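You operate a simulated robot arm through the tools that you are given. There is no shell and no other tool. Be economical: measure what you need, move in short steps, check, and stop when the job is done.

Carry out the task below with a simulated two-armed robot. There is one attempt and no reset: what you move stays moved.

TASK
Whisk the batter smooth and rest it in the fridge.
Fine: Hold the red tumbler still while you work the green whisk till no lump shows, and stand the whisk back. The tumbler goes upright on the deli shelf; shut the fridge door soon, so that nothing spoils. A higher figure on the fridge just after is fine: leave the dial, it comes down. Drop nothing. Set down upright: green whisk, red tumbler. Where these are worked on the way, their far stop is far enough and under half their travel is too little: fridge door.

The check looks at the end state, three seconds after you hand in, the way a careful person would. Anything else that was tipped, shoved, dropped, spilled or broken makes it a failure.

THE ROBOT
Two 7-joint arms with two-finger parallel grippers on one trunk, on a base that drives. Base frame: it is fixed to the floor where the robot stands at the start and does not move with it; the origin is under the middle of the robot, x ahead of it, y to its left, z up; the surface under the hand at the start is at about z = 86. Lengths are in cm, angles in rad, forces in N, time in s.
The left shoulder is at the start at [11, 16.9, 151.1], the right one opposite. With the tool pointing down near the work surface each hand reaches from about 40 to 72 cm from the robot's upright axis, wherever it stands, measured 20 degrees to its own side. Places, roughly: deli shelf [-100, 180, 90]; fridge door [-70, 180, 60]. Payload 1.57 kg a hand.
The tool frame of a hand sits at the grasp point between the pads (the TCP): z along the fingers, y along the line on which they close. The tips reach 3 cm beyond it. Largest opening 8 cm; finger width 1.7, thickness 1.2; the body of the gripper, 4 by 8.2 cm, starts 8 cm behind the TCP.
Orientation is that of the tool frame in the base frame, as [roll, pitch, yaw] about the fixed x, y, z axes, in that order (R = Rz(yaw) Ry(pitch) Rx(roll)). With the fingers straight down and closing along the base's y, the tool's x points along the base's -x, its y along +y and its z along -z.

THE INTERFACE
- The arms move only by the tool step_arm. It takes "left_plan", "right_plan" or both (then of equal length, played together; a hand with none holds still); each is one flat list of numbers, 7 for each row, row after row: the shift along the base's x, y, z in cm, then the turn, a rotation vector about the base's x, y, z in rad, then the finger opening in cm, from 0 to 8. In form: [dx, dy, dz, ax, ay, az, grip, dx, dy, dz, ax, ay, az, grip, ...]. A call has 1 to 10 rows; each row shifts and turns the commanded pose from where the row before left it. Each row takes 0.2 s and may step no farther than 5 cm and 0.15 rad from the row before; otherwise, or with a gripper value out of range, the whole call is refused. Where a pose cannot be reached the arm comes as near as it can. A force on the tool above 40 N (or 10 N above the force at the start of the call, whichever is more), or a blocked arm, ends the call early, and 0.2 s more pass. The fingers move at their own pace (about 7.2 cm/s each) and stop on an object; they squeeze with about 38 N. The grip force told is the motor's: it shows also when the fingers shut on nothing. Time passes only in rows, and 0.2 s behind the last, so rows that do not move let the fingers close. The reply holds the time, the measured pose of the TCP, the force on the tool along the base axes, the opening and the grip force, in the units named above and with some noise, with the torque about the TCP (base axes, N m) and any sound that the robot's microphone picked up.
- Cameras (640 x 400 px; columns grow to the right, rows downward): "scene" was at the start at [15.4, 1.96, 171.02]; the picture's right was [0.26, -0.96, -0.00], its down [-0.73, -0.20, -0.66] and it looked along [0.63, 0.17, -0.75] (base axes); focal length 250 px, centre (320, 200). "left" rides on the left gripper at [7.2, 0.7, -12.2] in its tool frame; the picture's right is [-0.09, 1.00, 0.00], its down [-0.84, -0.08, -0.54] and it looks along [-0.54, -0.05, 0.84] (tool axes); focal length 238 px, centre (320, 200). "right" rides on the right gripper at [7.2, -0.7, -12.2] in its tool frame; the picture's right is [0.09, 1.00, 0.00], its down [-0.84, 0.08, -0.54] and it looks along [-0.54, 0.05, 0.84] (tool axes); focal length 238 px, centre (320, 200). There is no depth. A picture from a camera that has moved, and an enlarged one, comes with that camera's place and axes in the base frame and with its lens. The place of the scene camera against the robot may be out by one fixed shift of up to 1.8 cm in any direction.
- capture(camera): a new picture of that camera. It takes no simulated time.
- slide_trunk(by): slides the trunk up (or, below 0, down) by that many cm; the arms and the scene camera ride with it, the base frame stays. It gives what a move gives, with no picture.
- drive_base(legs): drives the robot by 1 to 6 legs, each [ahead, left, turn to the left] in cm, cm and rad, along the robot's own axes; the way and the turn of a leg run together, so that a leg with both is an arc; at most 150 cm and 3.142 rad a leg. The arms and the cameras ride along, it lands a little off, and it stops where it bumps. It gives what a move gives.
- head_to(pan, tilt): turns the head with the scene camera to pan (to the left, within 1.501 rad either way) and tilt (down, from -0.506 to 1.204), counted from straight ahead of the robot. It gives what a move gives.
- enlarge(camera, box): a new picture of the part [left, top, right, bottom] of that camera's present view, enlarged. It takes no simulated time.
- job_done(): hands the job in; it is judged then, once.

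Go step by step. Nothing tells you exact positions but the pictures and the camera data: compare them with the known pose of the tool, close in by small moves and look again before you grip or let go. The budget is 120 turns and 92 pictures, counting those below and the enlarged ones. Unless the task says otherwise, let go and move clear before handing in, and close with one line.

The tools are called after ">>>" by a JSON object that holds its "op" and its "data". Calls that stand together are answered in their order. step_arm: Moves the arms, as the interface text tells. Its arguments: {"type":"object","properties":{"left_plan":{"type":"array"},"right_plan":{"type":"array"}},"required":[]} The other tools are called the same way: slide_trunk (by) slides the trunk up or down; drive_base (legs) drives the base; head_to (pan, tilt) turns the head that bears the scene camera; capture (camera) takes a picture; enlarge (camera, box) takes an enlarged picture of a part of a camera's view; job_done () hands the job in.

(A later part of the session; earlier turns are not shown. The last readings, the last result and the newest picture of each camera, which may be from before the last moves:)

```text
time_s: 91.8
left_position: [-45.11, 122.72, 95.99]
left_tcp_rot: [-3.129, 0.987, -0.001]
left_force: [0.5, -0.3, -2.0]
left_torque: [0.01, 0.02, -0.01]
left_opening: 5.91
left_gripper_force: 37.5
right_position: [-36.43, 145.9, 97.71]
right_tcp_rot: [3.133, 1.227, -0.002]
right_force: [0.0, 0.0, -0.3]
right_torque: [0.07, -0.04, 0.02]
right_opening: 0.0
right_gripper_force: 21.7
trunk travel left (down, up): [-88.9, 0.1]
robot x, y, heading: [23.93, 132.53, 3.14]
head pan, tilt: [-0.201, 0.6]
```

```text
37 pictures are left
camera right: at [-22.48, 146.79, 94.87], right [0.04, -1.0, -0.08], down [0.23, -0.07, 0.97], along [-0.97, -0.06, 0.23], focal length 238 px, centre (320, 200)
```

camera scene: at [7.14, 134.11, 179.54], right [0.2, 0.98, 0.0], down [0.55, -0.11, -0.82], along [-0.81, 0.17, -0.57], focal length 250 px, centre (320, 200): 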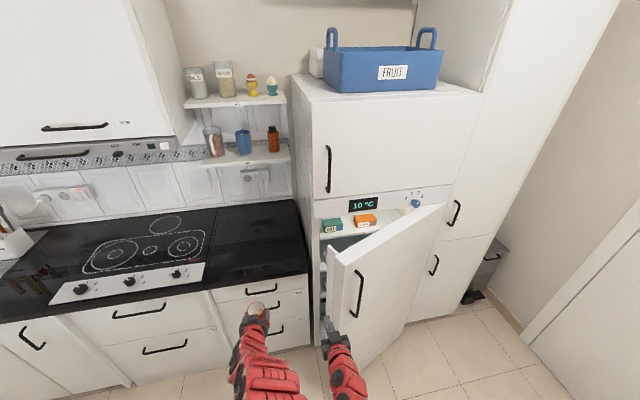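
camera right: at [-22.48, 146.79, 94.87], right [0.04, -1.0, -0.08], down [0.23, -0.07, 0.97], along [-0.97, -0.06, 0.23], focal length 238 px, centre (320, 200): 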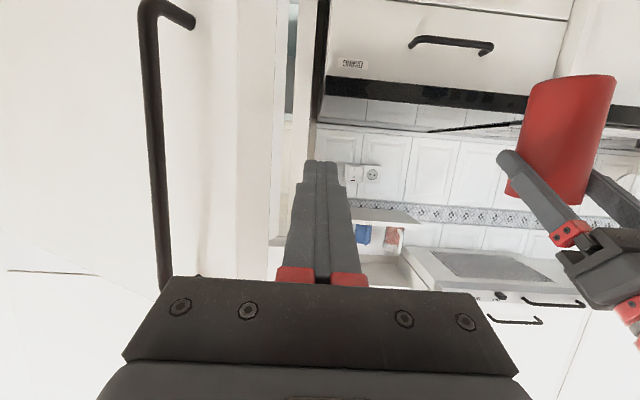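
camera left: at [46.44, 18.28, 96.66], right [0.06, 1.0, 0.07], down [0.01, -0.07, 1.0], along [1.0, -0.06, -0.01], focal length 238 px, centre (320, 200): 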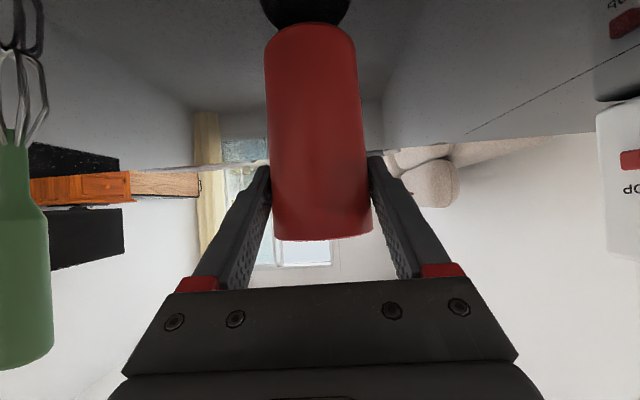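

The display already reads 10 °C, so I'll move quickly. I'll put the closed hand behind the door's inner face and push the door open by strafing the base.

>>> {"op": "step_arm", "data": {"right_plan": [-4, -0.5, 0, 0, 0, 0, 0, -4, -0.5, 0, 0, 0, 0, 0, -4, -0.3, 0, 0, 0, 0, 0, -4, 0, 0, 0, 0, 0, 0]}}

>>> {"op": "drive_base", "data": {"legs": [[5, 0, 0], [0, -20, 0]]}}

>>> {"op": "capture", "data": {"camera": "scene"}}

```text
time_s: 92.8
left_position: [-45.24, 122.88, 95.85]
left_tcp_rot: [-3.134, 0.987, -0.001]
left_force: [-0.2, -0.1, -0.2]
left_torque: [0.03, -0.01, 0.01]
left_opening: 5.91
left_gripper_force: 37.3
right_position: [-52.5, 144.53, 97.56]
right_tcp_rot: [3.132, 1.229, 0.0]
right_force: [0.4, 0.5, 0.3]
right_torque: [-0.03, -0.04, 0.02]
right_opening: 0.0
right_gripper_force: 21.1
trunk travel left (down, up): [-88.9, 0.1]
robot x, y, heading: [24.29, 132.34, 3.133]
head pan, tilt: [-0.201, 0.6]
```

```text
time_s: 94.2
left_position: [-49.91, 126.01, 96.11]
left_tcp_rot: [-3.136, 0.988, -0.001]
left_force: [0.5, 0.1, -1.9]
left_torque: [-0.05, -0.03, 0.01]
left_opening: 5.91
left_gripper_force: 37.9
right_position: [-56.91, 146.4, 97.57]
right_tcp_rot: [3.101, 1.22, -0.003]
right_force: [10.2, -30.9, 4.5]
right_torque: [1.82, 0.23, -3.11]
right_opening: 0.0
right_gripper_force: 21.4
trunk travel left (down, up): [-88.9, 0.1]
robot x, y, heading: [18.86, 136.18, 3.138]
head pan, tilt: [-0.201, 0.6]
stopped in leg 2: the force on the tool passed its limit at 67 N (the readings are from after the stop); the commanded pose is now the measured one
```

```text
36 pictures are left
camera scene: at [2.41, 137.76, 179.55], right [0.2, 0.98, 0.0], down [0.55, -0.11, -0.83], along [-0.81, 0.17, -0.56], focal length 250 px, centre (320, 200)
```

scene: 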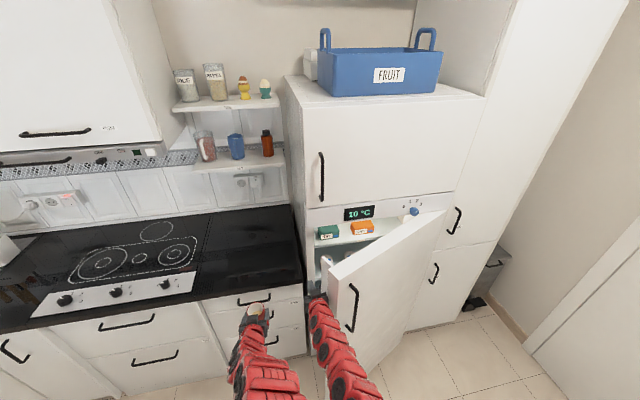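

The hand pushed on the door's rim, not its inner face. I'll back off, reach deeper, and yaw the fingers behind the door to hook it.

>>> {"op": "step_arm", "data": {"right_plan": [0, -2, 0, 0, 0, 0, 0, -3, 0, 0, 0, 0, 0, 0, -3, 0, 0, 0, 0, 0, 0, 0, 1.8, 0, 0, 0, -0.12, 0, 0, 1.8, 0, 0, 0, -0.12, 0, 0.3, 1.8, 0, 0, 0, -0.12, 0, 0.3, 1.8, 0, 0, 0, -0.12, 0, 0.5, 1.8, 0, 0, 0, -0.12, 0]}}

>>> {"op": "capture", "data": {"camera": "scene"}}

>>> {"op": "capture", "data": {"camera": "right"}}

```text
time_s: 96.0
left_position: [-49.92, 126.28, 96.03]
left_tcp_rot: [-3.132, 0.989, -0.001]
left_force: [0.5, -0.4, -1.6]
left_torque: [0.04, -0.01, -0.01]
left_opening: 5.93
left_gripper_force: 37.9
right_position: [-59.36, 153.44, 99.48]
right_tcp_rot: [3.123, 1.224, -0.604]
right_force: [-0.1, -0.9, 0.5]
right_torque: [0.0, -0.02, 0.02]
right_opening: 0.02
right_gripper_force: 21.5
right hand out of reach, approached as far as the arm can: row 4, 5, 6, 7, 8
trunk travel left (down, up): [-88.9, 0.1]
robot x, y, heading: [19.12, 136.1, 3.135]
head pan, tilt: [-0.201, 0.6]
```

```text
35 pictures are left
camera scene: at [2.31, 137.63, 179.55], right [0.2, 0.98, 0.0], down [0.55, -0.11, -0.83], along [-0.81, 0.17, -0.56], focal length 250 px, centre (320, 200)
```

scene: 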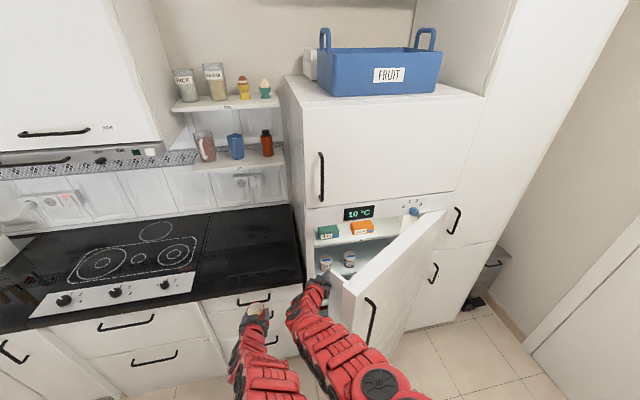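

```text
34 pictures are left
camera right: at [-47.22, 146.33, 96.81], right [-0.53, -0.85, -0.08], down [0.15, -0.18, 0.97], along [-0.84, 0.5, 0.22], focal length 238 px, centre (320, 200)
```

right: 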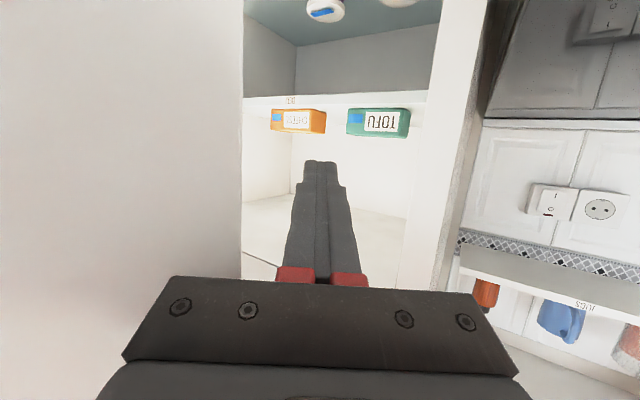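

The hand is now behind the door, which has swung to about 40°. I'll push it further by strafing right.

>>> {"op": "drive_base", "data": {"legs": [[-3, -14, 0]]}}

>>> {"op": "capture", "data": {"camera": "scene"}}

```text
time_s: 96.9
left_position: [-49.49, 127.83, 95.75]
left_tcp_rot: [-3.133, 0.984, 0.004]
left_force: [-0.5, 0.1, -1.0]
left_torque: [-0.08, -0.04, 0.02]
left_opening: 5.92
left_gripper_force: 37.9
right_position: [-58.95, 153.21, 99.14]
right_tcp_rot: [3.106, 1.213, -0.578]
right_force: [7.8, -28.3, 3.1]
right_torque: [1.3, 0.0, -2.22]
right_opening: 0.0
right_gripper_force: 21.4
trunk travel left (down, up): [-88.9, 0.1]
robot x, y, heading: [19.56, 138.25, -3.134]
head pan, tilt: [-0.201, 0.6]
stopped in leg 1: the robot was blocked; the commanded pose is now the measured one
```

```text
33 pictures are left
camera scene: at [2.62, 139.77, 179.54], right [0.2, 0.98, 0.0], down [0.55, -0.11, -0.82], along [-0.81, 0.16, -0.57], focal length 250 px, centre (320, 200)
```

scene: 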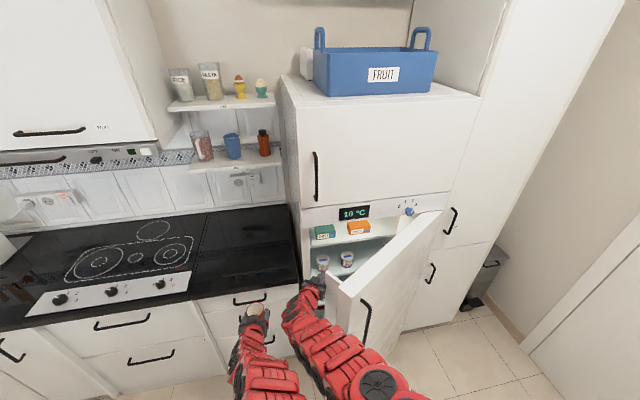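

The hand is only pressing the door rim. I'll go deeper and yaw the hand more, so the fingers lie behind the inner face, then pull toward me.

>>> {"op": "step_arm", "data": {"right_plan": [-0.5, -2.5, 0, 0, 0, 0, 0, -3, -0.5, 0, 0, 0, 0, 0, -2.5, 0.5, 0, 0, 0, -0.13, 0, 0, 2, 0, 0, 0, -0.13, 0, 0, 2.5, 0, 0, 0, -0.13, 0, 0, 2, 0, 0, 0, 0, 0]}}

>>> {"op": "enlarge", "data": {"camera": "scene", "box": [220, 180, 480, 390]}}

```text
time_s: 98.3
left_position: [-49.33, 127.78, 96.02]
left_tcp_rot: [-3.133, 0.986, 0.007]
left_force: [-0.4, 0.2, -0.7]
left_torque: [0.01, -0.04, -0.03]
left_opening: 5.89
left_gripper_force: 38.3
right_position: [-51.09, 159.08, 98.47]
right_tcp_rot: [3.11, 1.208, -0.971]
right_force: [0.2, -0.1, 0.7]
right_torque: [-0.01, -0.01, -0.01]
right_opening: 0.0
right_gripper_force: 20.9
right hand out of reach, approached as far as the arm can: row 1, 2, 3, 4, 5
trunk travel left (down, up): [-88.9, 0.1]
robot x, y, heading: [19.43, 138.35, -3.137]
head pan, tilt: [-0.201, 0.6]
stopped in row 6 (right hand): the force on the tool passed its limit at 46 N (the readings are from after the stop); the commanded pose is now the measured one
```

```text
1.90 times, centred on (350, 285) of scene
camera zoom: at [2.86, 139.51, 179.55], right [0.2, 0.98, 0.0], down [0.55, -0.11, -0.83], along [-0.81, 0.16, -0.56], focal length 477 px, centre (263, 38)
```

zoom: 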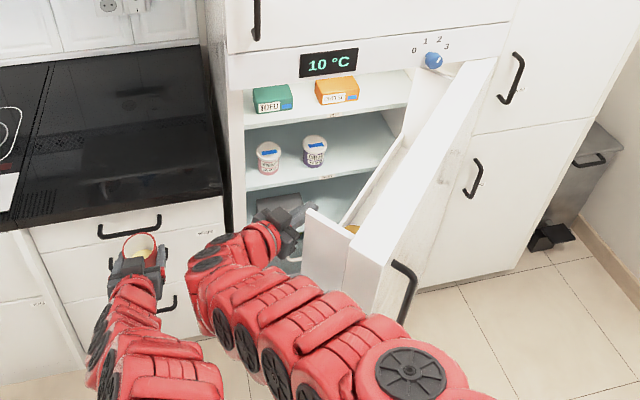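

The fingers are now hooked behind the door's inner face, and the door is at about 45°. I'll push it with the base moving back and right.

>>> {"op": "drive_base", "data": {"legs": [[-3, -5, 0], [0, -12, 0]]}}

>>> {"op": "enlarge", "data": {"camera": "scene", "box": [220, 180, 480, 390]}}

```text
time_s: 100.1
left_position: [-46.43, 145.14, 96.01]
left_tcp_rot: [-3.134, 0.986, 0.002]
left_force: [-1.4, 0.3, -0.5]
left_torque: [0.01, -0.01, -0.02]
left_opening: 5.91
left_gripper_force: 37.9
right_position: [-48.09, 176.48, 98.49]
right_tcp_rot: [3.109, 1.209, -0.974]
right_force: [0.9, -1.0, 0.6]
right_torque: [-0.04, -0.02, 0.0]
right_opening: 0.02
right_gripper_force: 21.9
trunk travel left (down, up): [-88.9, 0.1]
robot x, y, heading: [22.51, 155.34, 3.142]
head pan, tilt: [-0.201, 0.6]
```

```text
1.90 times, centred on (350, 285) of scene
camera zoom: at [5.93, 156.89, 179.55], right [0.2, 0.98, 0.0], down [0.55, -0.11, -0.83], along [-0.81, 0.17, -0.56], focal length 477 px, centre (263, 38)
```

zoom: 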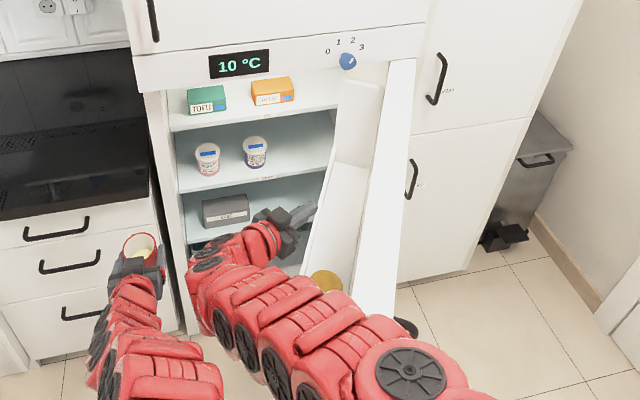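

The door is now at about 75°. I'll push a little further and read the shelf labels.

>>> {"op": "drive_base", "data": {"legs": [[0, -14, 0]]}}

>>> {"op": "enlarge", "data": {"camera": "scene", "box": [240, 190, 400, 310]}}

>>> {"op": "capture", "data": {"camera": "scene"}}

```text
time_s: 101.3
left_position: [-46.13, 153.79, 95.93]
left_tcp_rot: [-3.134, 0.987, 0.009]
left_force: [0.8, 0.2, -1.1]
left_torque: [0.0, 0.04, 0.04]
left_opening: 5.89
left_gripper_force: 38.0
right_position: [-47.7, 183.81, 98.15]
right_tcp_rot: [3.114, 1.199, -0.944]
right_force: [0.3, -0.2, -0.6]
right_torque: [-0.02, 0.01, 0.0]
right_opening: 0.01
right_gripper_force: 21.8
trunk travel left (down, up): [-88.9, 0.1]
robot x, y, heading: [22.87, 164.51, -3.141]
head pan, tilt: [-0.201, 0.6]
stopped in leg 1: the robot was blocked; the commanded pose is now the measured one
```

```text
3.33 times, centred on (320, 250) of scene
camera zoom: at [6.1, 165.79, 179.55], right [0.2, 0.98, 0.0], down [0.55, -0.11, -0.83], along [-0.81, 0.16, -0.56], focal length 835 px, centre (320, 33)
```

zoom: 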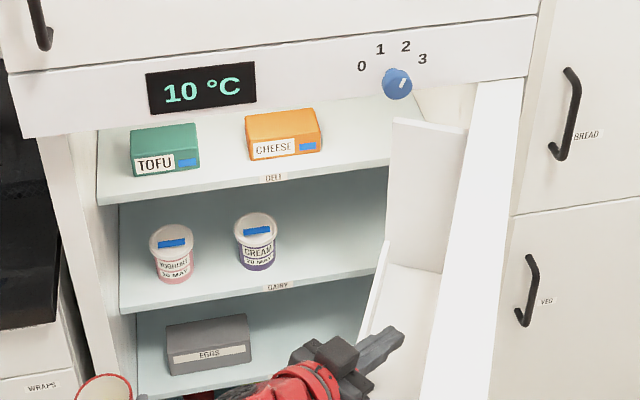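

```text
29 pictures are left
camera scene: at [6.1, 165.79, 179.55], right [0.2, 0.98, 0.0], down [0.55, -0.11, -0.83], along [-0.81, 0.16, -0.56], focal length 250 px, centre (320, 200)
```

scene: 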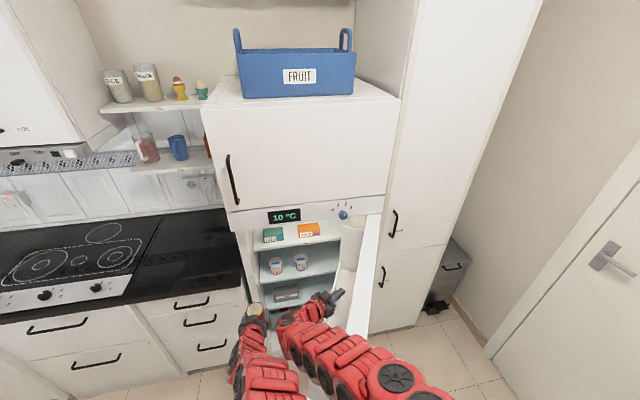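

DELI is the top shelf (z≈90), with tofu at y≈156–166 and cheese at y≈174–185. There is an 8 cm gap centred near y≈170, and the boxes are only about 4 cm tall. I'll strafe clear of the door and fold the right hand back to tool-down.

>>> {"op": "drive_base", "data": {"legs": [[0, 27, 0]]}}

>>> {"op": "step_arm", "data": {"right_plan": [1, 0, 0, 0, 0, 0.14, 0, 1, 0, 0, 0, 0, 0.14, 0, 1, 0, 0, 0, 0, 0.14, 0, 1, 0, 0, 0, 0, 0.14, 0, 1, 0, 0, 0, 0, 0.14, 0, 1, 0, 0, 0, 0, 0.14, 0, 0, 0, 0, 0, 0, 0.1, 0, 0, 0, 0, 0, -0.14, 0, 0, 0, 0, 0, -0.14, 0, 0, 0, 0, 0, -0.14, 0, 0]}}

>>> {"op": "capture", "data": {"camera": "scene"}}

```text
time_s: 103.2
left_position: [-46.35, 127.97, 95.91]
left_tcp_rot: [-3.136, 0.987, 0.003]
left_force: [0.0, 0.0, -0.7]
left_torque: [0.01, -0.02, 0.0]
left_opening: 5.92
left_gripper_force: 37.7
right_position: [-47.71, 157.89, 98.15]
right_tcp_rot: [3.109, 1.199, -0.953]
right_force: [0.8, -0.1, -0.9]
right_torque: [-0.02, 0.01, 0.01]
right_opening: 0.0
right_gripper_force: 21.1
trunk travel left (down, up): [-88.9, 0.1]
robot x, y, heading: [22.94, 137.99, 3.139]
head pan, tilt: [-0.201, 0.6]
```

```text
refused: plan must hold 7 numbers for each row
```

```text
28 pictures are left
camera scene: at [5.92, 139.75, 179.54], right [0.2, 0.98, 0.0], down [0.55, -0.11, -0.82], along [-0.81, 0.16, -0.57], focal length 250 px, centre (320, 200)
```

scene: 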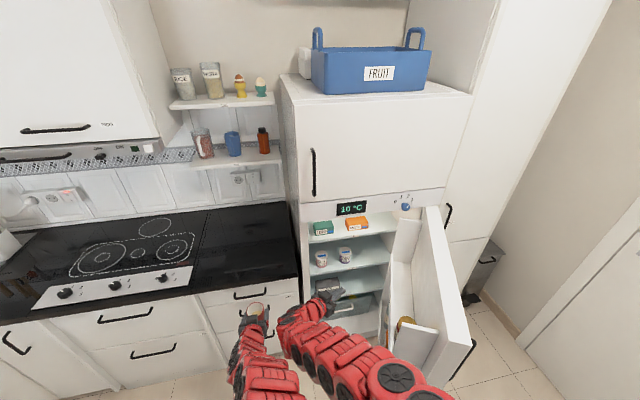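

Resending with correct rows. The left hand extends and rises meanwhile.

>>> {"op": "step_arm", "data": {"right_plan": [1, 0, 0, 0, 0, 0.14, 0, 1, 0, 0, 0, 0, 0.14, 0, 1, 0, 0, 0, 0, 0.14, 0, 1, 0, 0, 0, 0, 0.14, 0, 1, 0, 0, 0, 0, 0.14, 0, 1, 0, 0, 0, 0, 0.14, 0, 0, 0, 0, 0, 0, 0.11, 0, 0, 0, 0, 0, -0.14, 0, 0, 0, 0, 0, 0, -0.14, 0, 0, 0, 0, 0, 0, -0.14, 0, 0], "left_plan": [-1.5, 0, 0.8, 0, 0, 0, 5, -1.5, 0, 0.8, 0, 0, 0, 5, -1.5, 0, 0.8, 0, 0, 0, 5, -1.5, 0, 0.8, 0, 0, 0, 5, -1.5, 0, 0.8, 0, 0, 0, 5, -1.5, 0, 0.8, 0, 0, 0, 5, -1.5, 0, 0.8, 0, 0, 0, 5, -1.5, 0, 0.8, 0, 0, 0, 5, -1.5, 0, 0.8, 0, 0, 0, 5, -1.5, 0, 0.8, 0, 0, 0, 5]}}

>>> {"op": "step_arm", "data": {"right_plan": [1.5, -0.5, -1, 0, -0.14, 0, 0, 1.5, -0.5, -1, 0, -0.14, 0, 0, 1.5, -0.5, -1, 0, -0.14, 0, 0, 1.5, -0.5, -1, 0, -0.14, 0, 0, 1.5, -0.5, -1, 0, -0.14, 0, 0, 1.5, -0.5, -1, 0, -0.08, 0, 0, 1.5, -0.5, 0, 0, 0, 0, 0, 1.5, -0.5, 0, 0, 0, 0, 0]}}

```text
time_s: 105.4
left_position: [-61.48, 127.83, 103.91]
left_tcp_rot: [-3.131, 0.986, 0.004]
left_force: [-0.6, 0.0, -2.1]
left_torque: [-0.01, -0.03, -0.04]
left_opening: 5.91
left_gripper_force: 37.7
right_position: [-43.33, 160.21, 96.05]
right_tcp_rot: [3.138, 0.851, -0.01]
right_force: [-0.1, -1.0, -0.7]
right_torque: [0.01, 0.03, 0.04]
right_opening: 0.0
right_gripper_force: 21.3
right hand out of reach, approached as far as the arm can: row 4, 5, 6, 8, 9, 10
trunk travel left (down, up): [-88.9, 0.1]
robot x, y, heading: [22.97, 137.9, 3.142]
head pan, tilt: [-0.201, 0.6]
```

```text
time_s: 107.2
left_position: [-61.24, 127.83, 104.02]
left_tcp_rot: [-3.135, 0.986, 0.003]
left_force: [0.1, 0.3, -1.3]
left_torque: [0.0, 0.01, -0.01]
left_opening: 5.9
left_gripper_force: 38.0
right_position: [-31.23, 156.17, 89.75]
right_tcp_rot: [3.139, 0.054, -0.001]
right_force: [0.3, -0.7, 0.4]
right_torque: [-0.02, 0.01, 0.0]
right_opening: 0.0
right_gripper_force: 21.0
right hand out of reach, approached as far as the arm can: row 1
trunk travel left (down, up): [-88.9, 0.1]
robot x, y, heading: [22.94, 137.72, 3.14]
head pan, tilt: [-0.201, 0.6]
```

The right hand is compact now. I'll lower the trunk in stages while raising the left hand.

>>> {"op": "slide_trunk", "data": {"by": -15}}

>>> {"op": "step_arm", "data": {"left_plan": [0, 0, 2.5, 0, 0, 0, 5, 0, 0, 2.5, 0, 0, 0, 5, 0, 0, 2.5, 0, 0, 0, 5, 0, 0, 2.5, 0, 0, 0, 5, 0, 0, 2.5, 0, 0, 0, 5, 0, 0, 2.5, 0, 0, 0, 5]}}

>>> {"op": "slide_trunk", "data": {"by": -15}}

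>>> {"op": "step_arm", "data": {"left_plan": [0, 0, 2.5, 0, 0, 0, 5, 0, 0, 2.5, 0, 0, 0, 5, 0, 0, 2.5, 0, 0, 0, 5, 0, 0, 2.5, 0, 0, 0, 5, 0, 0, 2.5, 0, 0, 0, 5, 0, 0, 2.5, 0, 0, 0, 5]}}

>>> {"op": "capture", "data": {"camera": "scene"}}

```text
time_s: 108.9
left_position: [-61.48, 127.73, 88.84]
left_tcp_rot: [-3.136, 0.987, 0.005]
left_force: [0.1, 0.3, -1.4]
left_torque: [0.01, 0.0, 0.01]
left_opening: 5.9
left_gripper_force: 38.3
right_position: [-31.32, 156.07, 74.87]
right_tcp_rot: [3.14, 0.054, -0.002]
right_force: [0.0, 0.0, -0.6]
right_torque: [-0.03, -0.02, 0.02]
right_opening: 0.01
right_gripper_force: 21.1
trunk travel left (down, up): [-73.9, 15.1]
robot x, y, heading: [22.73, 137.81, 3.143]
head pan, tilt: [-0.201, 0.6]
```

```text
time_s: 110.3
left_position: [-61.25, 127.79, 104.0]
left_tcp_rot: [-3.132, 0.986, 0.004]
left_force: [0.2, -0.7, -1.2]
left_torque: [0.02, 0.0, 0.0]
left_opening: 5.89
left_gripper_force: 38.3
right_position: [-31.24, 156.16, 74.85]
right_tcp_rot: [3.141, 0.052, -0.001]
right_force: [-0.9, -0.4, -0.1]
right_torque: [0.01, 0.0, 0.04]
right_opening: 0.01
right_gripper_force: 21.6
trunk travel left (down, up): [-73.9, 15.1]
robot x, y, heading: [22.42, 138.37, 3.142]
head pan, tilt: [-0.201, 0.6]
```

```text
time_s: 112.1
left_position: [-61.27, 127.76, 88.74]
left_tcp_rot: [-3.137, 0.986, 0.004]
left_force: [-0.3, -0.5, -0.8]
left_torque: [0.02, -0.03, 0.01]
left_opening: 5.9
left_gripper_force: 38.6
right_position: [-31.12, 156.05, 59.85]
right_tcp_rot: [3.14, 0.054, -0.002]
right_force: [0.3, 0.0, -0.3]
right_torque: [-0.03, -0.03, 0.0]
right_opening: 0.01
right_gripper_force: 21.0
trunk travel left (down, up): [-58.9, 30.1]
robot x, y, heading: [22.53, 138.09, 3.141]
head pan, tilt: [-0.201, 0.6]
```

```text
time_s: 113.5
left_position: [-62.82, 128.42, 102.83]
left_tcp_rot: [-3.135, 0.987, 0.003]
left_force: [-0.2, 0.1, -1.7]
left_torque: [0.03, -0.05, 0.03]
left_opening: 5.87
left_gripper_force: 37.9
left hand out of reach, approached as far as the arm can: row 2, 3, 4
right_position: [-31.25, 156.14, 59.8]
right_tcp_rot: [3.14, 0.054, 0.0]
right_force: [-0.1, -0.3, 0.8]
right_torque: [0.0, -0.02, -0.02]
right_opening: 0.02
right_gripper_force: 21.3
trunk travel left (down, up): [-58.9, 30.1]
robot x, y, heading: [22.62, 137.81, 3.142]
head pan, tilt: [-0.201, 0.6]
```

```text
27 pictures are left
camera scene: at [5.92, 139.62, 149.54], right [0.2, 0.98, 0.0], down [0.55, -0.11, -0.82], along [-0.81, 0.16, -0.57], focal length 250 px, centre (320, 200)
```

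scene: 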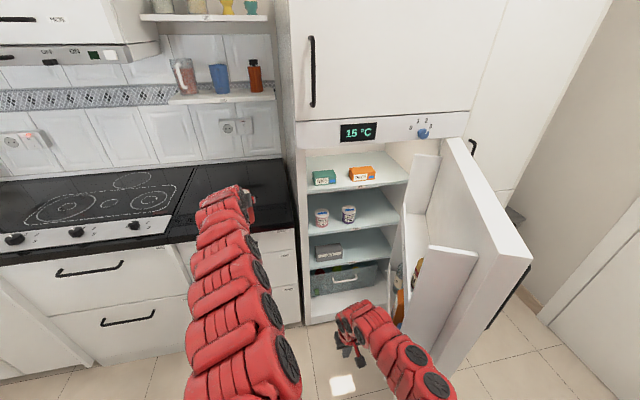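

The view is good now. I'll measure the deli shelf precisely.

>>> {"op": "enlarge", "data": {"camera": "scene", "box": [290, 110, 450, 210]}}

>>> {"op": "capture", "data": {"camera": "left"}}

```text
4.00 times, centred on (370, 160) of scene
camera zoom: at [5.92, 139.62, 149.54], right [0.2, 0.98, 0.0], down [0.55, -0.11, -0.82], along [-0.81, 0.16, -0.57], focal length 1002 px, centre (120, 360)
```

zoom: 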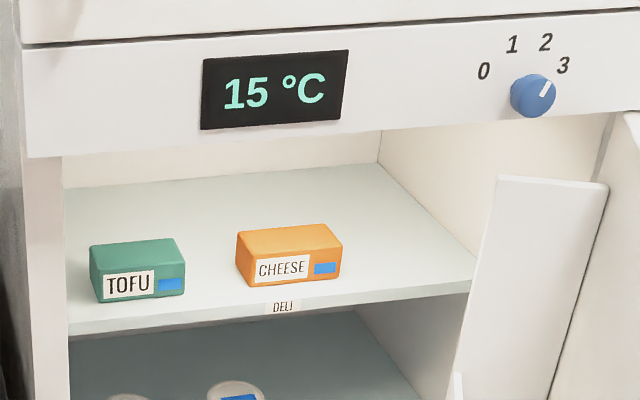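

```text
25 pictures are left
camera left: at [-48.62, 127.66, 103.53], right [-0.05, -1.0, 0.07], down [-0.01, 0.07, 1.0], along [-1.0, 0.05, -0.01], focal length 238 px, centre (320, 200)
```

left: 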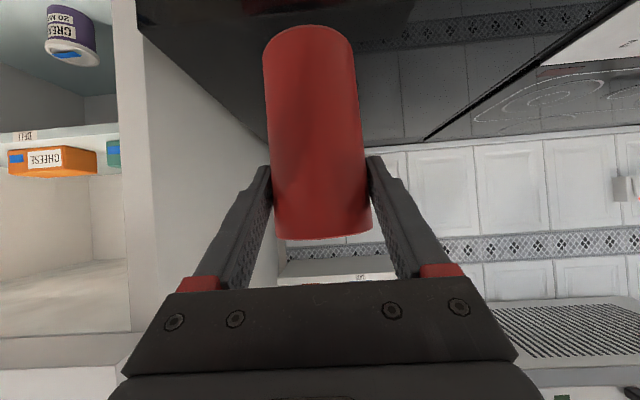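

There's a wider free spot on the deli shelf, right of the cheese at about (-90.5, 192). It can be reached at an angle past the door rack. I'll check how high the left wrist stands relative to the hand before going in under the panel.

>>> {"op": "enlarge", "data": {"camera": "scene", "box": [150, 160, 310, 400]}}

```text
1.67 times, centred on (230, 280) of scene
camera zoom: at [5.92, 139.62, 149.54], right [0.2, 0.98, 0.0], down [0.55, -0.11, -0.82], along [-0.81, 0.16, -0.57], focal length 417 px, centre (470, 67)
```

zoom: 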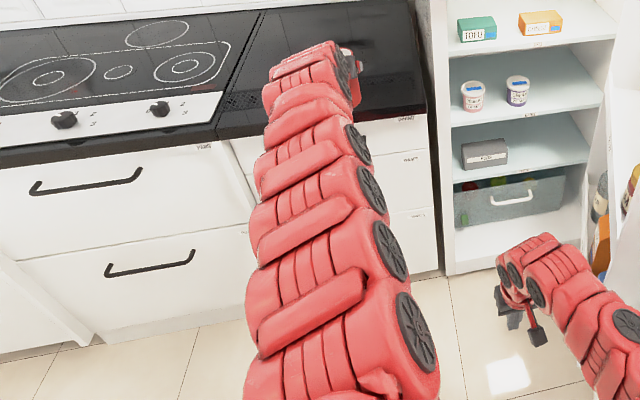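

The wrist rides about 13 cm above the hand, too tight under the freezer panel (z≈117). I'll set the tumbler down briefly on the clear counter end beside the fridge and regrip it with a level hand.

>>> {"op": "drive_base", "data": {"legs": [[13, 0, 0]]}}

>>> {"op": "capture", "data": {"camera": "left"}}

```text
time_s: 114.8
left_position: [-75.7, 128.4, 102.81]
left_tcp_rot: [-3.134, 0.983, 0.002]
left_force: [-0.4, 0.4, -2.1]
left_torque: [0.03, -0.02, -0.01]
left_opening: 5.88
left_gripper_force: 37.7
right_position: [-44.11, 156.14, 59.72]
right_tcp_rot: [3.139, 0.052, 0.0]
right_force: [0.4, -0.6, 0.4]
right_torque: [-0.01, -0.02, 0.01]
right_opening: 0.0
right_gripper_force: 21.4
trunk travel left (down, up): [-58.9, 30.1]
robot x, y, heading: [9.88, 137.95, -3.137]
head pan, tilt: [-0.201, 0.6]
```

```text
23 pictures are left
camera left: at [-61.48, 127.62, 103.43], right [-0.05, -1.0, 0.07], down [-0.01, 0.07, 1.0], along [-1.0, 0.05, -0.01], focal length 238 px, centre (320, 200)
```

left: 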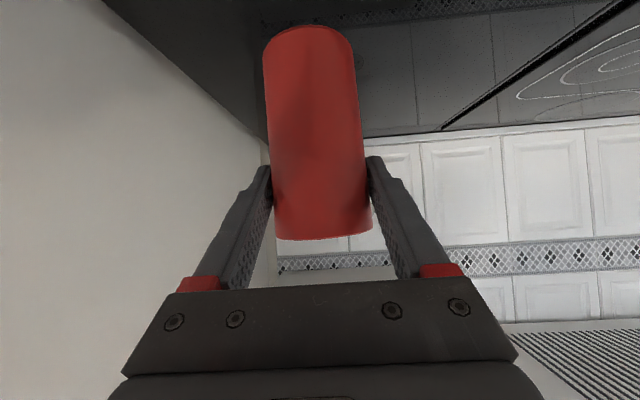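

>>> {"op": "step_arm", "data": {"left_plan": [0, 0, -2, 0, 0, 0, 5, 0, 0, -1, 0, 0, 0, 5, 0, 0, -0.6, 0, 0, 0, 5, 0, 0, 0, 0, 0, 0, 5]}}

>>> {"op": "capture", "data": {"camera": "left"}}

```text
time_s: 115.8
left_position: [-75.68, 128.18, 99.2]
left_tcp_rot: [-3.134, 0.987, 0.004]
left_force: [-0.1, -0.7, -1.8]
left_torque: [0.0, 0.0, 0.0]
left_opening: 5.89
left_gripper_force: 38.0
right_position: [-44.1, 156.07, 59.83]
right_tcp_rot: [3.141, 0.055, -0.001]
right_force: [-0.3, -0.1, -0.2]
right_torque: [-0.03, 0.0, -0.01]
right_opening: 0.01
right_gripper_force: 22.0
trunk travel left (down, up): [-58.9, 30.1]
robot x, y, heading: [10.09, 137.9, -3.137]
head pan, tilt: [-0.201, 0.6]
```

```text
22 pictures are left
camera left: at [-61.48, 127.56, 99.93], right [-0.05, -1.0, 0.07], down [-0.01, 0.07, 1.0], along [-1.0, 0.05, -0.01], focal length 238 px, centre (320, 200)
```

left: 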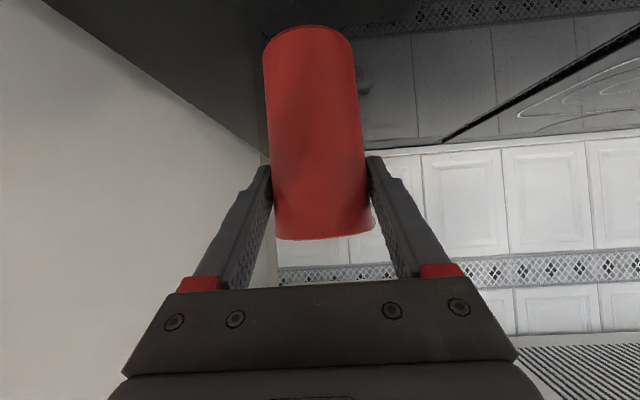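

No contact yet, so I'll keep lowering in small steps.

>>> {"op": "step_arm", "data": {"left_plan": [0, 0, -0.6, 0, 0, 0, 5, 0, 0, -0.6, 0, 0, 0, 5, 0, 0, 0, 0, 0, 0, 5]}}

>>> {"op": "step_arm", "data": {"left_plan": [0, 0, -0.6, 0, 0, 0, 5, 0, 0, -0.6, 0, 0, 0, 5, 0, 0, 0, 0, 0, 0, 5]}}

>>> {"op": "enlarge", "data": {"camera": "left", "box": [220, 0, 420, 125]}}

```text
time_s: 116.5
left_position: [-75.51, 128.33, 97.98]
left_tcp_rot: [-3.135, 0.983, 0.005]
left_force: [-0.9, -0.6, -1.6]
left_torque: [0.0, -0.02, 0.03]
left_opening: 5.9
left_gripper_force: 37.2
right_position: [-44.13, 156.16, 59.87]
right_tcp_rot: [3.14, 0.054, -0.001]
right_force: [-0.2, 0.2, 0.1]
right_torque: [-0.05, 0.01, -0.01]
right_opening: 0.0
right_gripper_force: 21.3
trunk travel left (down, up): [-58.9, 30.1]
robot x, y, heading: [9.94, 137.49, -3.147]
head pan, tilt: [-0.201, 0.6]
```

```text
time_s: 117.3
left_position: [-75.66, 128.31, 96.75]
left_tcp_rot: [-3.134, 0.987, 0.004]
left_force: [0.3, 0.1, -0.9]
left_torque: [0.03, 0.0, 0.01]
left_opening: 5.88
left_gripper_force: 38.0
right_position: [-44.14, 156.15, 59.82]
right_tcp_rot: [3.14, 0.055, -0.001]
right_force: [0.0, -0.2, -0.4]
right_torque: [-0.05, 0.02, 0.0]
right_opening: 0.0
right_gripper_force: 21.1
trunk travel left (down, up): [-58.9, 30.1]
robot x, y, heading: [10.29, 138.11, -3.138]
head pan, tilt: [-0.201, 0.6]
```

```text
3.20 times, centred on (320, 62) of left
camera zoom: at [-61.45, 127.63, 97.54], right [-0.05, -1.0, 0.07], down [-0.01, 0.07, 1.0], along [-1.0, 0.05, -0.01], focal length 763 px, centre (320, 640)
```

zoom: 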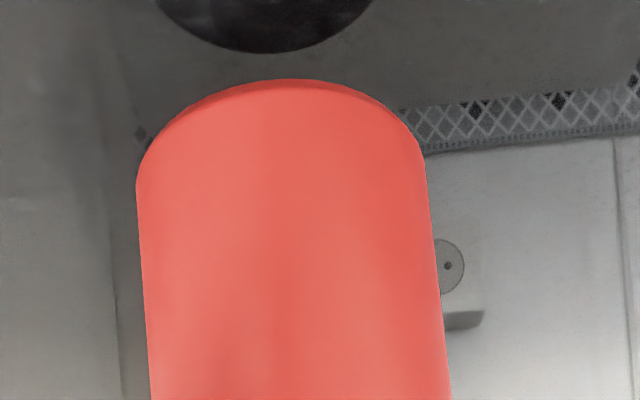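

The reflection gap shows only about 2 mm left. I'll make the final touch-down.

>>> {"op": "step_arm", "data": {"left_plan": [0, 0, -0.3, 0, 0, 0, 5, 0, 0, 0, 0, 0, 0, 5]}}

```text
time_s: 118.0
left_position: [-75.63, 128.38, 96.49]
left_tcp_rot: [-3.134, 0.983, 0.004]
left_force: [0.3, 0.6, -1.8]
left_torque: [0.03, -0.01, 0.01]
left_opening: 5.86
left_gripper_force: 38.4
right_position: [-44.05, 156.16, 59.94]
right_tcp_rot: [3.141, 0.054, 0.0]
right_force: [-0.9, 1.2, -0.5]
right_torque: [-0.01, 0.02, 0.01]
right_opening: 0.0
right_gripper_force: 21.6
trunk travel left (down, up): [-58.9, 30.1]
robot x, y, heading: [9.75, 137.74, -3.142]
head pan, tilt: [-0.201, 0.6]
```

>>> {"op": "step_arm", "data": {"left_plan": [0, 0, -0.3, 0, 0, 0, 5, 0, 0, -0.3, 0, 0, 0, 5, 0, 0, 0, 0, 0, 0, 5]}}

```text
time_s: 118.8
left_position: [-75.47, 128.36, 95.97]
left_tcp_rot: [-3.135, 0.984, 0.004]
left_force: [0.1, 0.1, -0.6]
left_torque: [0.01, -0.02, 0.0]
left_opening: 5.89
left_gripper_force: 38.1
right_position: [-44.18, 156.22, 59.7]
right_tcp_rot: [3.139, 0.056, 0.0]
right_force: [-0.7, -0.5, 1.1]
right_torque: [-0.02, -0.03, 0.03]
right_opening: 0.0
right_gripper_force: 21.1
trunk travel left (down, up): [-58.9, 30.1]
robot x, y, heading: [9.99, 137.84, -3.142]
head pan, tilt: [-0.201, 0.6]
```

Still no contact, so I'll look once more.

>>> {"op": "enlarge", "data": {"camera": "left", "box": [220, 0, 420, 125]}}

>>> {"op": "step_arm", "data": {"left_plan": [0, 0, -0.3, 0, 0, 0, 5, 0, 0, 0, 0, 0, 0, 5]}}

```text
3.20 times, centred on (320, 62) of left
camera zoom: at [-61.4, 127.66, 96.64], right [-0.05, -1.0, 0.07], down [-0.01, 0.07, 1.0], along [-1.0, 0.05, -0.01], focal length 763 px, centre (320, 640)
```

zoom: 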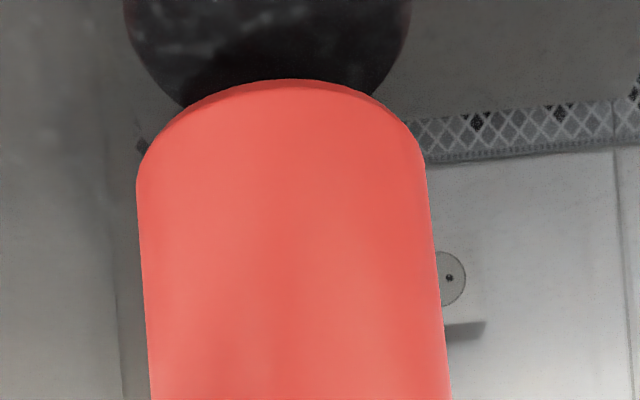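

```text
time_s: 119.3
left_position: [-75.59, 128.38, 95.59]
left_tcp_rot: [-3.135, 0.987, 0.004]
left_force: [-0.3, -0.4, -1.6]
left_torque: [-0.04, 0.0, -0.01]
left_opening: 5.9
left_gripper_force: 37.7
right_position: [-44.04, 156.2, 59.86]
right_tcp_rot: [3.141, 0.055, 0.0]
right_force: [0.0, 0.4, -0.1]
right_torque: [-0.01, 0.02, -0.03]
right_opening: 0.0
right_gripper_force: 21.4
trunk travel left (down, up): [-58.9, 30.1]
robot x, y, heading: [9.7, 137.89, -3.137]
head pan, tilt: [-0.201, 0.6]
```

The reflection implies the counter is at z≈86, so contact comes at TCP≈94.5. I'll lower the last centimetre.

>>> {"op": "step_arm", "data": {"left_plan": [0, 0, -0.5, 0, 0, 0, 5, 0, 0, -0.4, 0, 0, 0, 5, 0, 0, -0.2, 0, 0, 0, 5, 0, 0, 0, 0, 0, 0, 5]}}

```text
time_s: 120.3
left_position: [-75.66, 128.25, 94.58]
left_tcp_rot: [-3.135, 0.988, 0.004]
left_force: [-1.5, -0.6, 5.7]
left_torque: [-0.24, 0.25, -0.02]
left_opening: 5.9
left_gripper_force: 37.7
right_position: [-44.04, 156.02, 59.89]
right_tcp_rot: [-3.142, 0.054, 0.0]
right_force: [0.5, 0.1, -0.3]
right_torque: [0.0, 0.0, -0.04]
right_opening: 0.0
right_gripper_force: 21.3
trunk travel left (down, up): [-58.9, 30.1]
robot x, y, heading: [10.31, 137.74, -3.148]
head pan, tilt: [-0.201, 0.6]
```

It's touching the counter lightly. I'll open, level the hand in place with the fingers straddling the cup, and regrip.

>>> {"op": "step_arm", "data": {"left_plan": [0, 0, 0, 0, 0, 0, 6.5, 0, 0, 0, 0, 0, 0, 8, 0, 0, 0, 0, 0, 0, 8, 0, 0, -0.5, 0, 0.15, 0, 8, 0, 0, -0.5, 0, 0.15, 0, 8, 0, 0, -0.5, 0, 0.13, 0, 8, 0, 0, 0, 0, 0, 0, 8]}}

>>> {"op": "capture", "data": {"camera": "left"}}

```text
time_s: 122.0
left_position: [-75.37, 127.75, 93.1]
left_tcp_rot: [3.13, 1.061, 0.002]
left_force: [0.8, -0.6, -0.3]
left_torque: [0.02, -0.01, -0.01]
left_opening: 8.01
left_gripper_force: 0.1
left hand out of reach, approached as far as the arm can: row 4, 5, 6
right_position: [-44.08, 156.18, 59.96]
right_tcp_rot: [3.139, 0.054, -0.001]
right_force: [0.2, 0.1, 0.3]
right_torque: [0.01, -0.04, 0.03]
right_opening: 0.0
right_gripper_force: 21.5
trunk travel left (down, up): [-58.9, 30.1]
robot x, y, heading: [9.92, 138.24, -3.143]
head pan, tilt: [-0.201, 0.6]
```

```text
19 pictures are left
camera left: at [-61.1, 127.36, 92.87], right [-0.03, -1.0, 0.09], down [0.06, 0.08, 0.99], along [-1.0, 0.04, 0.06], focal length 238 px, centre (320, 200)
```

left: 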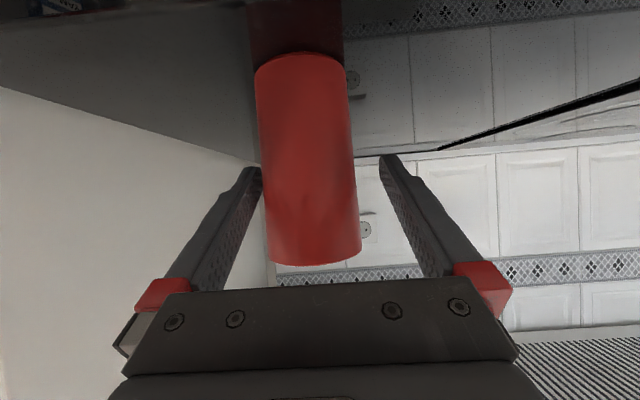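

The arm needs more distance to level the hand. I'll centre the hand, back the base off 9 cm, level it there, and re-approach.

>>> {"op": "step_arm", "data": {"left_plan": [0, 0.5, 0, 0, 0, 0, 8]}}

>>> {"op": "drive_base", "data": {"legs": [[-10, 0, 0]]}}

>>> {"op": "step_arm", "data": {"left_plan": [-0.5, 0, 0, 0, 0.13, 0, 8, -0.5, 0, 0, 0, 0.13, 0, 8, -0.5, 0, 0, 0, 0.12, 0, 8]}}

>>> {"op": "capture", "data": {"camera": "left"}}

```text
time_s: 122.3
left_position: [-75.09, 126.9, 92.71]
left_tcp_rot: [3.087, 1.065, 0.0]
left_force: [0.2, 0.1, -0.6]
left_torque: [-0.01, -0.01, -0.04]
left_opening: 7.99
left_gripper_force: 0.0
left hand out of reach, approached as far as the arm can: row 1
right_position: [-44.01, 156.05, 59.77]
right_tcp_rot: [3.141, 0.055, 0.0]
right_force: [-0.9, -0.5, -0.6]
right_torque: [-0.02, 0.0, -0.01]
right_opening: 0.0
right_gripper_force: 21.6
trunk travel left (down, up): [-58.9, 30.1]
robot x, y, heading: [10.04, 137.9, -3.143]
head pan, tilt: [-0.201, 0.6]
```

```text
time_s: 123.5
left_position: [-65.07, 126.68, 92.88]
left_tcp_rot: [3.087, 1.065, 0.002]
left_force: [-0.6, -0.3, -0.3]
left_torque: [-0.01, 0.0, 0.0]
left_opening: 8.03
left_gripper_force: 0.1
right_position: [-34.09, 156.15, 59.96]
right_tcp_rot: [3.139, 0.053, 0.0]
right_force: [0.9, -0.7, 0.4]
right_torque: [0.01, 0.02, 0.0]
right_opening: 0.03
right_gripper_force: 21.0
trunk travel left (down, up): [-58.9, 30.1]
robot x, y, heading: [19.75, 137.78, -3.139]
head pan, tilt: [-0.201, 0.6]
```

```text
time_s: 124.3
left_position: [-66.76, 126.69, 92.67]
left_tcp_rot: [3.104, 1.448, 0.018]
left_force: [0.2, 0.5, -0.5]
left_torque: [-0.03, 0.0, 0.0]
left_opening: 8.04
left_gripper_force: 0.0
left hand out of reach, approached as far as the arm can: row 1
right_position: [-34.23, 156.11, 59.76]
right_tcp_rot: [3.139, 0.052, -0.001]
right_force: [-0.7, -0.8, 1.1]
right_torque: [-0.03, -0.01, -0.02]
right_opening: 0.0
right_gripper_force: 21.7
trunk travel left (down, up): [-58.9, 30.1]
robot x, y, heading: [19.98, 137.8, -3.139]
head pan, tilt: [-0.201, 0.6]
```

```text
18 pictures are left
camera left: at [-53.64, 126.75, 87.04], right [0.04, -0.99, 0.1], down [0.43, 0.1, 0.9], along [-0.9, 0.0, 0.43], focal length 238 px, centre (320, 200)
```

left: 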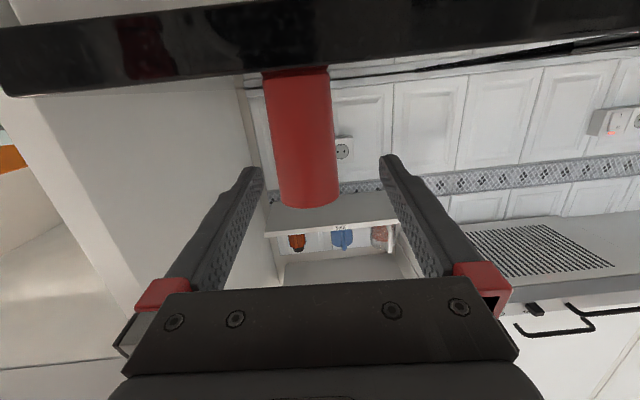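

The hand is level and the tumbler stands fine at y≈128.1. I'll shift over, advance and grip.

>>> {"op": "step_arm", "data": {"left_plan": [-1, 0.75, 0, 0, 0, 0, 8, -2, 0.7, 0, 0, 0, 0, 8, -3, 0, 0, 0, 0, 0, 8, -2.6, 0, 0, 0, 0, 0, 8]}}

>>> {"op": "capture", "data": {"camera": "left"}}

```text
time_s: 125.3
left_position: [-73.5, 128.33, 92.88]
left_tcp_rot: [3.087, 1.444, -0.001]
left_force: [-0.9, 1.1, 0.2]
left_torque: [-0.01, 0.0, 0.0]
left_opening: 8.01
left_gripper_force: 0.0
left hand out of reach, approached as far as the arm can: row 4
right_position: [-34.13, 156.22, 59.9]
right_tcp_rot: [3.137, 0.054, 0.001]
right_force: [0.4, -0.3, -0.2]
right_torque: [0.0, -0.04, -0.02]
right_opening: 0.0
right_gripper_force: 20.9
trunk travel left (down, up): [-58.9, 30.1]
robot x, y, heading: [20.04, 138.01, -3.14]
head pan, tilt: [-0.201, 0.6]
```

```text
17 pictures are left
camera left: at [-60.46, 128.33, 87.21], right [0.04, -0.99, 0.1], down [0.43, 0.11, 0.9], along [-0.9, 0.01, 0.43], focal length 238 px, centre (320, 200)
```

left: 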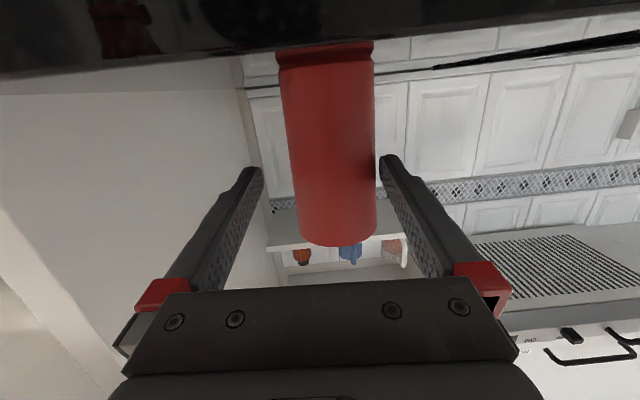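

>>> {"op": "step_arm", "data": {"left_plan": [0, -0.5, 0, 0, 0, 0, 8]}}

>>> {"op": "drive_base", "data": {"legs": [[2, 0, 0]]}}

>>> {"op": "step_arm", "data": {"left_plan": [0, 0, 0, 0, 0, 0, 6.8, 0, 0, 0, 0, 0, 0, 6.2, 0, 0, 0, 0, 0, 0, 5.2, 0, 0, 0, 0, 0, 0, 5, 0, 0, 0, 0, 0, 0, 5]}}

>>> {"op": "capture", "data": {"camera": "left"}}

```text
time_s: 125.7
left_position: [-73.61, 127.73, 92.76]
left_tcp_rot: [3.092, 1.446, 0.004]
left_force: [-0.9, 0.8, -0.4]
left_torque: [0.01, 0.01, 0.02]
left_opening: 8.01
left_gripper_force: 0.2
right_position: [-34.22, 156.05, 59.93]
right_tcp_rot: [3.141, 0.055, 0.004]
right_force: [-0.9, -1.1, 0.6]
right_torque: [0.02, 0.02, -0.01]
right_opening: 0.0
right_gripper_force: 21.2
trunk travel left (down, up): [-58.9, 30.1]
robot x, y, heading: [19.94, 138.11, -3.14]
head pan, tilt: [-0.201, 0.6]
```

```text
time_s: 126.5
left_position: [-75.52, 127.69, 92.69]
left_tcp_rot: [3.093, 1.444, 0.008]
left_force: [1.0, -0.1, -0.7]
left_torque: [0.01, -0.01, -0.01]
left_opening: 8.01
left_gripper_force: 0.2
right_position: [-36.15, 156.14, 59.82]
right_tcp_rot: [3.14, 0.054, 0.001]
right_force: [0.7, 0.0, -0.5]
right_torque: [-0.03, 0.01, -0.04]
right_opening: 0.0
right_gripper_force: 21.2
trunk travel left (down, up): [-58.9, 30.1]
robot x, y, heading: [17.68, 138.13, -3.138]
head pan, tilt: [-0.201, 0.6]
```

```text
time_s: 127.7
left_position: [-75.54, 127.54, 92.84]
left_tcp_rot: [3.092, 1.445, 0.006]
left_force: [0.2, 0.6, 0.1]
left_torque: [0.02, -0.01, 0.03]
left_opening: 5.71
left_gripper_force: 38.3
right_position: [-36.19, 155.91, 59.82]
right_tcp_rot: [3.14, 0.053, -0.001]
right_force: [0.4, -0.1, 0.1]
right_torque: [-0.02, 0.05, -0.01]
right_opening: 0.01
right_gripper_force: 20.8
trunk travel left (down, up): [-58.9, 30.1]
robot x, y, heading: [17.84, 137.7, -3.14]
head pan, tilt: [-0.201, 0.6]
```

```text
16 pictures are left
camera left: at [-62.49, 127.64, 87.14], right [0.04, -0.99, 0.1], down [0.43, 0.11, 0.9], along [-0.9, 0.0, 0.43], focal length 238 px, centre (320, 200)
```

left: 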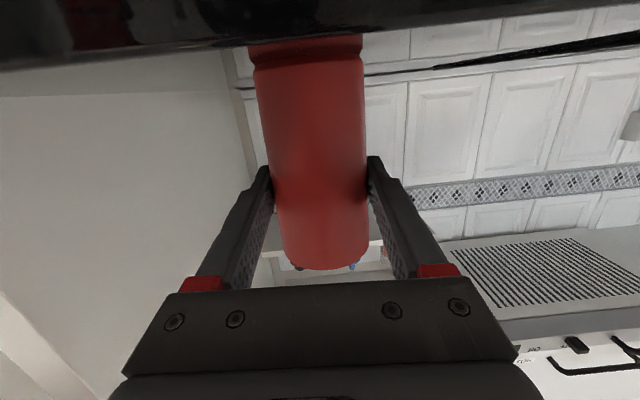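

The tumbler is gripped level, with its bottom 6.84 cm below the TCP. I'll lift with the trunk, tuck the right hand toward the middle, then strafe away and turn to face the shelf at an angle.

>>> {"op": "slide_trunk", "data": {"by": 8}}

>>> {"op": "step_arm", "data": {"right_plan": [1.6, -3, 0, 0, 0, 0, 0, 1.6, -3, 0, 0, 0, 0, 0, 1.6, -3, 0, 0, 0, 0, 0, 1.6, -3, 0, 0, 0, 0, 0, 1.6, -3, 0, 0, 0, 0, 0]}}

>>> {"op": "drive_base", "data": {"legs": [[-3.5, 0, 0], [0, 33, 0], [0, 0, -0.6]]}}

>>> {"op": "head_to", "data": {"pan": -0.1, "tilt": 0.55}}

>>> {"op": "capture", "data": {"camera": "scene"}}

```text
time_s: 128.9
left_position: [-75.49, 127.6, 100.82]
left_tcp_rot: [3.094, 1.443, 0.006]
left_force: [0.0, -0.1, -1.1]
left_torque: [0.01, 0.0, 0.0]
left_opening: 5.75
left_gripper_force: 38.2
right_position: [-36.23, 156.03, 67.85]
right_tcp_rot: [3.139, 0.052, 0.001]
right_force: [-0.1, -0.2, -0.2]
right_torque: [-0.01, -0.01, -0.01]
right_opening: 0.0
right_gripper_force: 21.5
trunk travel left (down, up): [-66.9, 22.1]
robot x, y, heading: [17.83, 138.09, -3.141]
head pan, tilt: [-0.201, 0.6]
```

```text
time_s: 130.1
left_position: [-75.61, 127.65, 100.83]
left_tcp_rot: [3.096, 1.445, 0.011]
left_force: [-0.5, -0.4, -1.0]
left_torque: [-0.01, -0.03, 0.0]
left_opening: 5.72
left_gripper_force: 37.7
right_position: [-29.71, 140.77, 66.25]
right_tcp_rot: [-3.141, 0.053, -0.001]
right_force: [0.0, -0.5, -0.4]
right_torque: [0.0, 0.05, -0.01]
right_opening: 0.0
right_gripper_force: 21.3
right hand out of reach, approached as far as the arm can: row 2, 3, 4, 5
trunk travel left (down, up): [-66.9, 22.1]
robot x, y, heading: [18.36, 137.92, -3.142]
head pan, tilt: [-0.201, 0.6]
```

```text
time_s: 133.7
left_position: [-73.62, 120.43, 100.43]
left_tcp_rot: [3.068, 1.44, -0.265]
left_force: [-1.1, -0.1, -1.3]
left_torque: [0.01, 0.0, 0.04]
left_opening: 5.69
left_gripper_force: 38.3
right_position: [-26.04, 121.84, 66.14]
right_tcp_rot: [3.14, 0.047, -0.251]
right_force: [0.0, 0.6, 0.2]
right_torque: [-0.05, 0.02, 0.0]
right_opening: 0.0
right_gripper_force: 21.2
trunk travel left (down, up): [-66.9, 22.1]
robot x, y, heading: [19.67, 107.27, 2.891]
head pan, tilt: [-0.201, 0.6]
stopped in leg 3: the robot was blocked; the commanded pose is now the measured one
```

```text
time_s: 134.4
left_position: [-73.47, 119.99, 100.7]
left_tcp_rot: [3.093, 1.443, -0.24]
left_force: [0.7, -0.3, -1.4]
left_torque: [0.0, -0.01, -0.02]
left_opening: 5.67
left_gripper_force: 38.1
right_position: [-26.01, 121.54, 66.25]
right_tcp_rot: [3.139, 0.052, -0.248]
right_force: [0.1, 1.1, -0.6]
right_torque: [-0.01, -0.03, -0.03]
right_opening: 0.01
right_gripper_force: 21.1
trunk travel left (down, up): [-66.9, 22.1]
robot x, y, heading: [19.98, 106.86, 2.896]
head pan, tilt: [-0.099, 0.55]
```

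```text
15 pictures are left
camera scene: at [3.23, 111.96, 157.99], right [0.34, 0.94, 0.0], down [0.49, -0.18, -0.85], along [-0.8, 0.29, -0.52], focal length 250 px, centre (320, 200)
```

scene: 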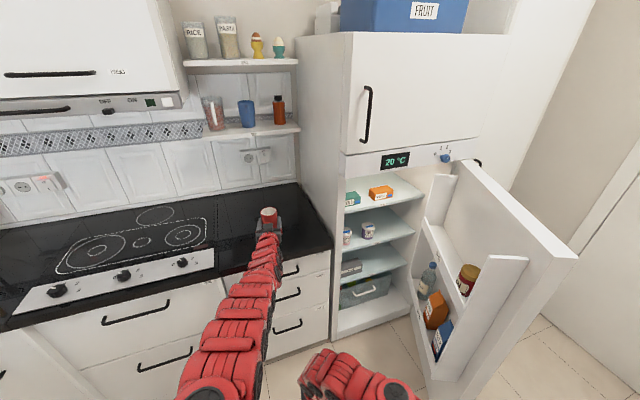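

The turn was blocked by something behind the base. I'll raise the trunk so the left arm can fold in closer, keeping the tumbler level, then reposition nearer the fridge for the turn.

>>> {"op": "slide_trunk", "data": {"by": 12}}

>>> {"op": "step_arm", "data": {"left_plan": [1.3, -0.33, -1.2, 0, 0, 0, 5, 1.3, -0.33, -1.2, 0, 0, 0, 5, 1.3, -0.33, -1.2, 0, 0, 0, 5, 1.3, -0.33, -1.2, 0, 0, 0, 5, 1.3, -0.33, -1.2, 0, 0, 0, 5, 1.3, -0.33, -1.2, 0, 0, 0, 5, 1.3, -0.33, -1.2, 0, 0, 0, 5, 1.3, -0.33, -1.2, 0, 0, 0, 5, 1.3, -0.33, -1.2, 0, 0, 0, 5, 1.3, -0.33, -1.2, 0, 0, 0, 5]}}

```text
time_s: 135.9
left_position: [-73.53, 119.97, 112.76]
left_tcp_rot: [3.092, 1.443, -0.243]
left_force: [-0.2, 1.0, -1.6]
left_torque: [0.02, 0.0, -0.02]
left_opening: 5.62
left_gripper_force: 38.3
right_position: [-26.01, 121.54, 78.28]
right_tcp_rot: [-3.141, 0.049, -0.245]
right_force: [0.2, 0.7, 0.3]
right_torque: [-0.01, 0.0, 0.0]
right_opening: 0.01
right_gripper_force: 21.2
trunk travel left (down, up): [-78.9, 10.1]
robot x, y, heading: [19.73, 106.66, 2.895]
head pan, tilt: [-0.099, 0.55]
```

```text
time_s: 138.1
left_position: [-60.53, 116.74, 100.74]
left_tcp_rot: [3.093, 1.444, -0.24]
left_force: [0.2, 1.4, -0.9]
left_torque: [0.01, -0.01, 0.0]
left_opening: 5.68
left_gripper_force: 37.8
right_position: [-26.03, 121.57, 78.29]
right_tcp_rot: [3.138, 0.05, -0.249]
right_force: [-0.5, 0.5, -0.1]
right_torque: [-0.01, -0.03, -0.01]
right_opening: 0.0
right_gripper_force: 21.3
trunk travel left (down, up): [-78.9, 10.1]
robot x, y, heading: [19.44, 107.07, 2.893]
head pan, tilt: [-0.099, 0.55]
```

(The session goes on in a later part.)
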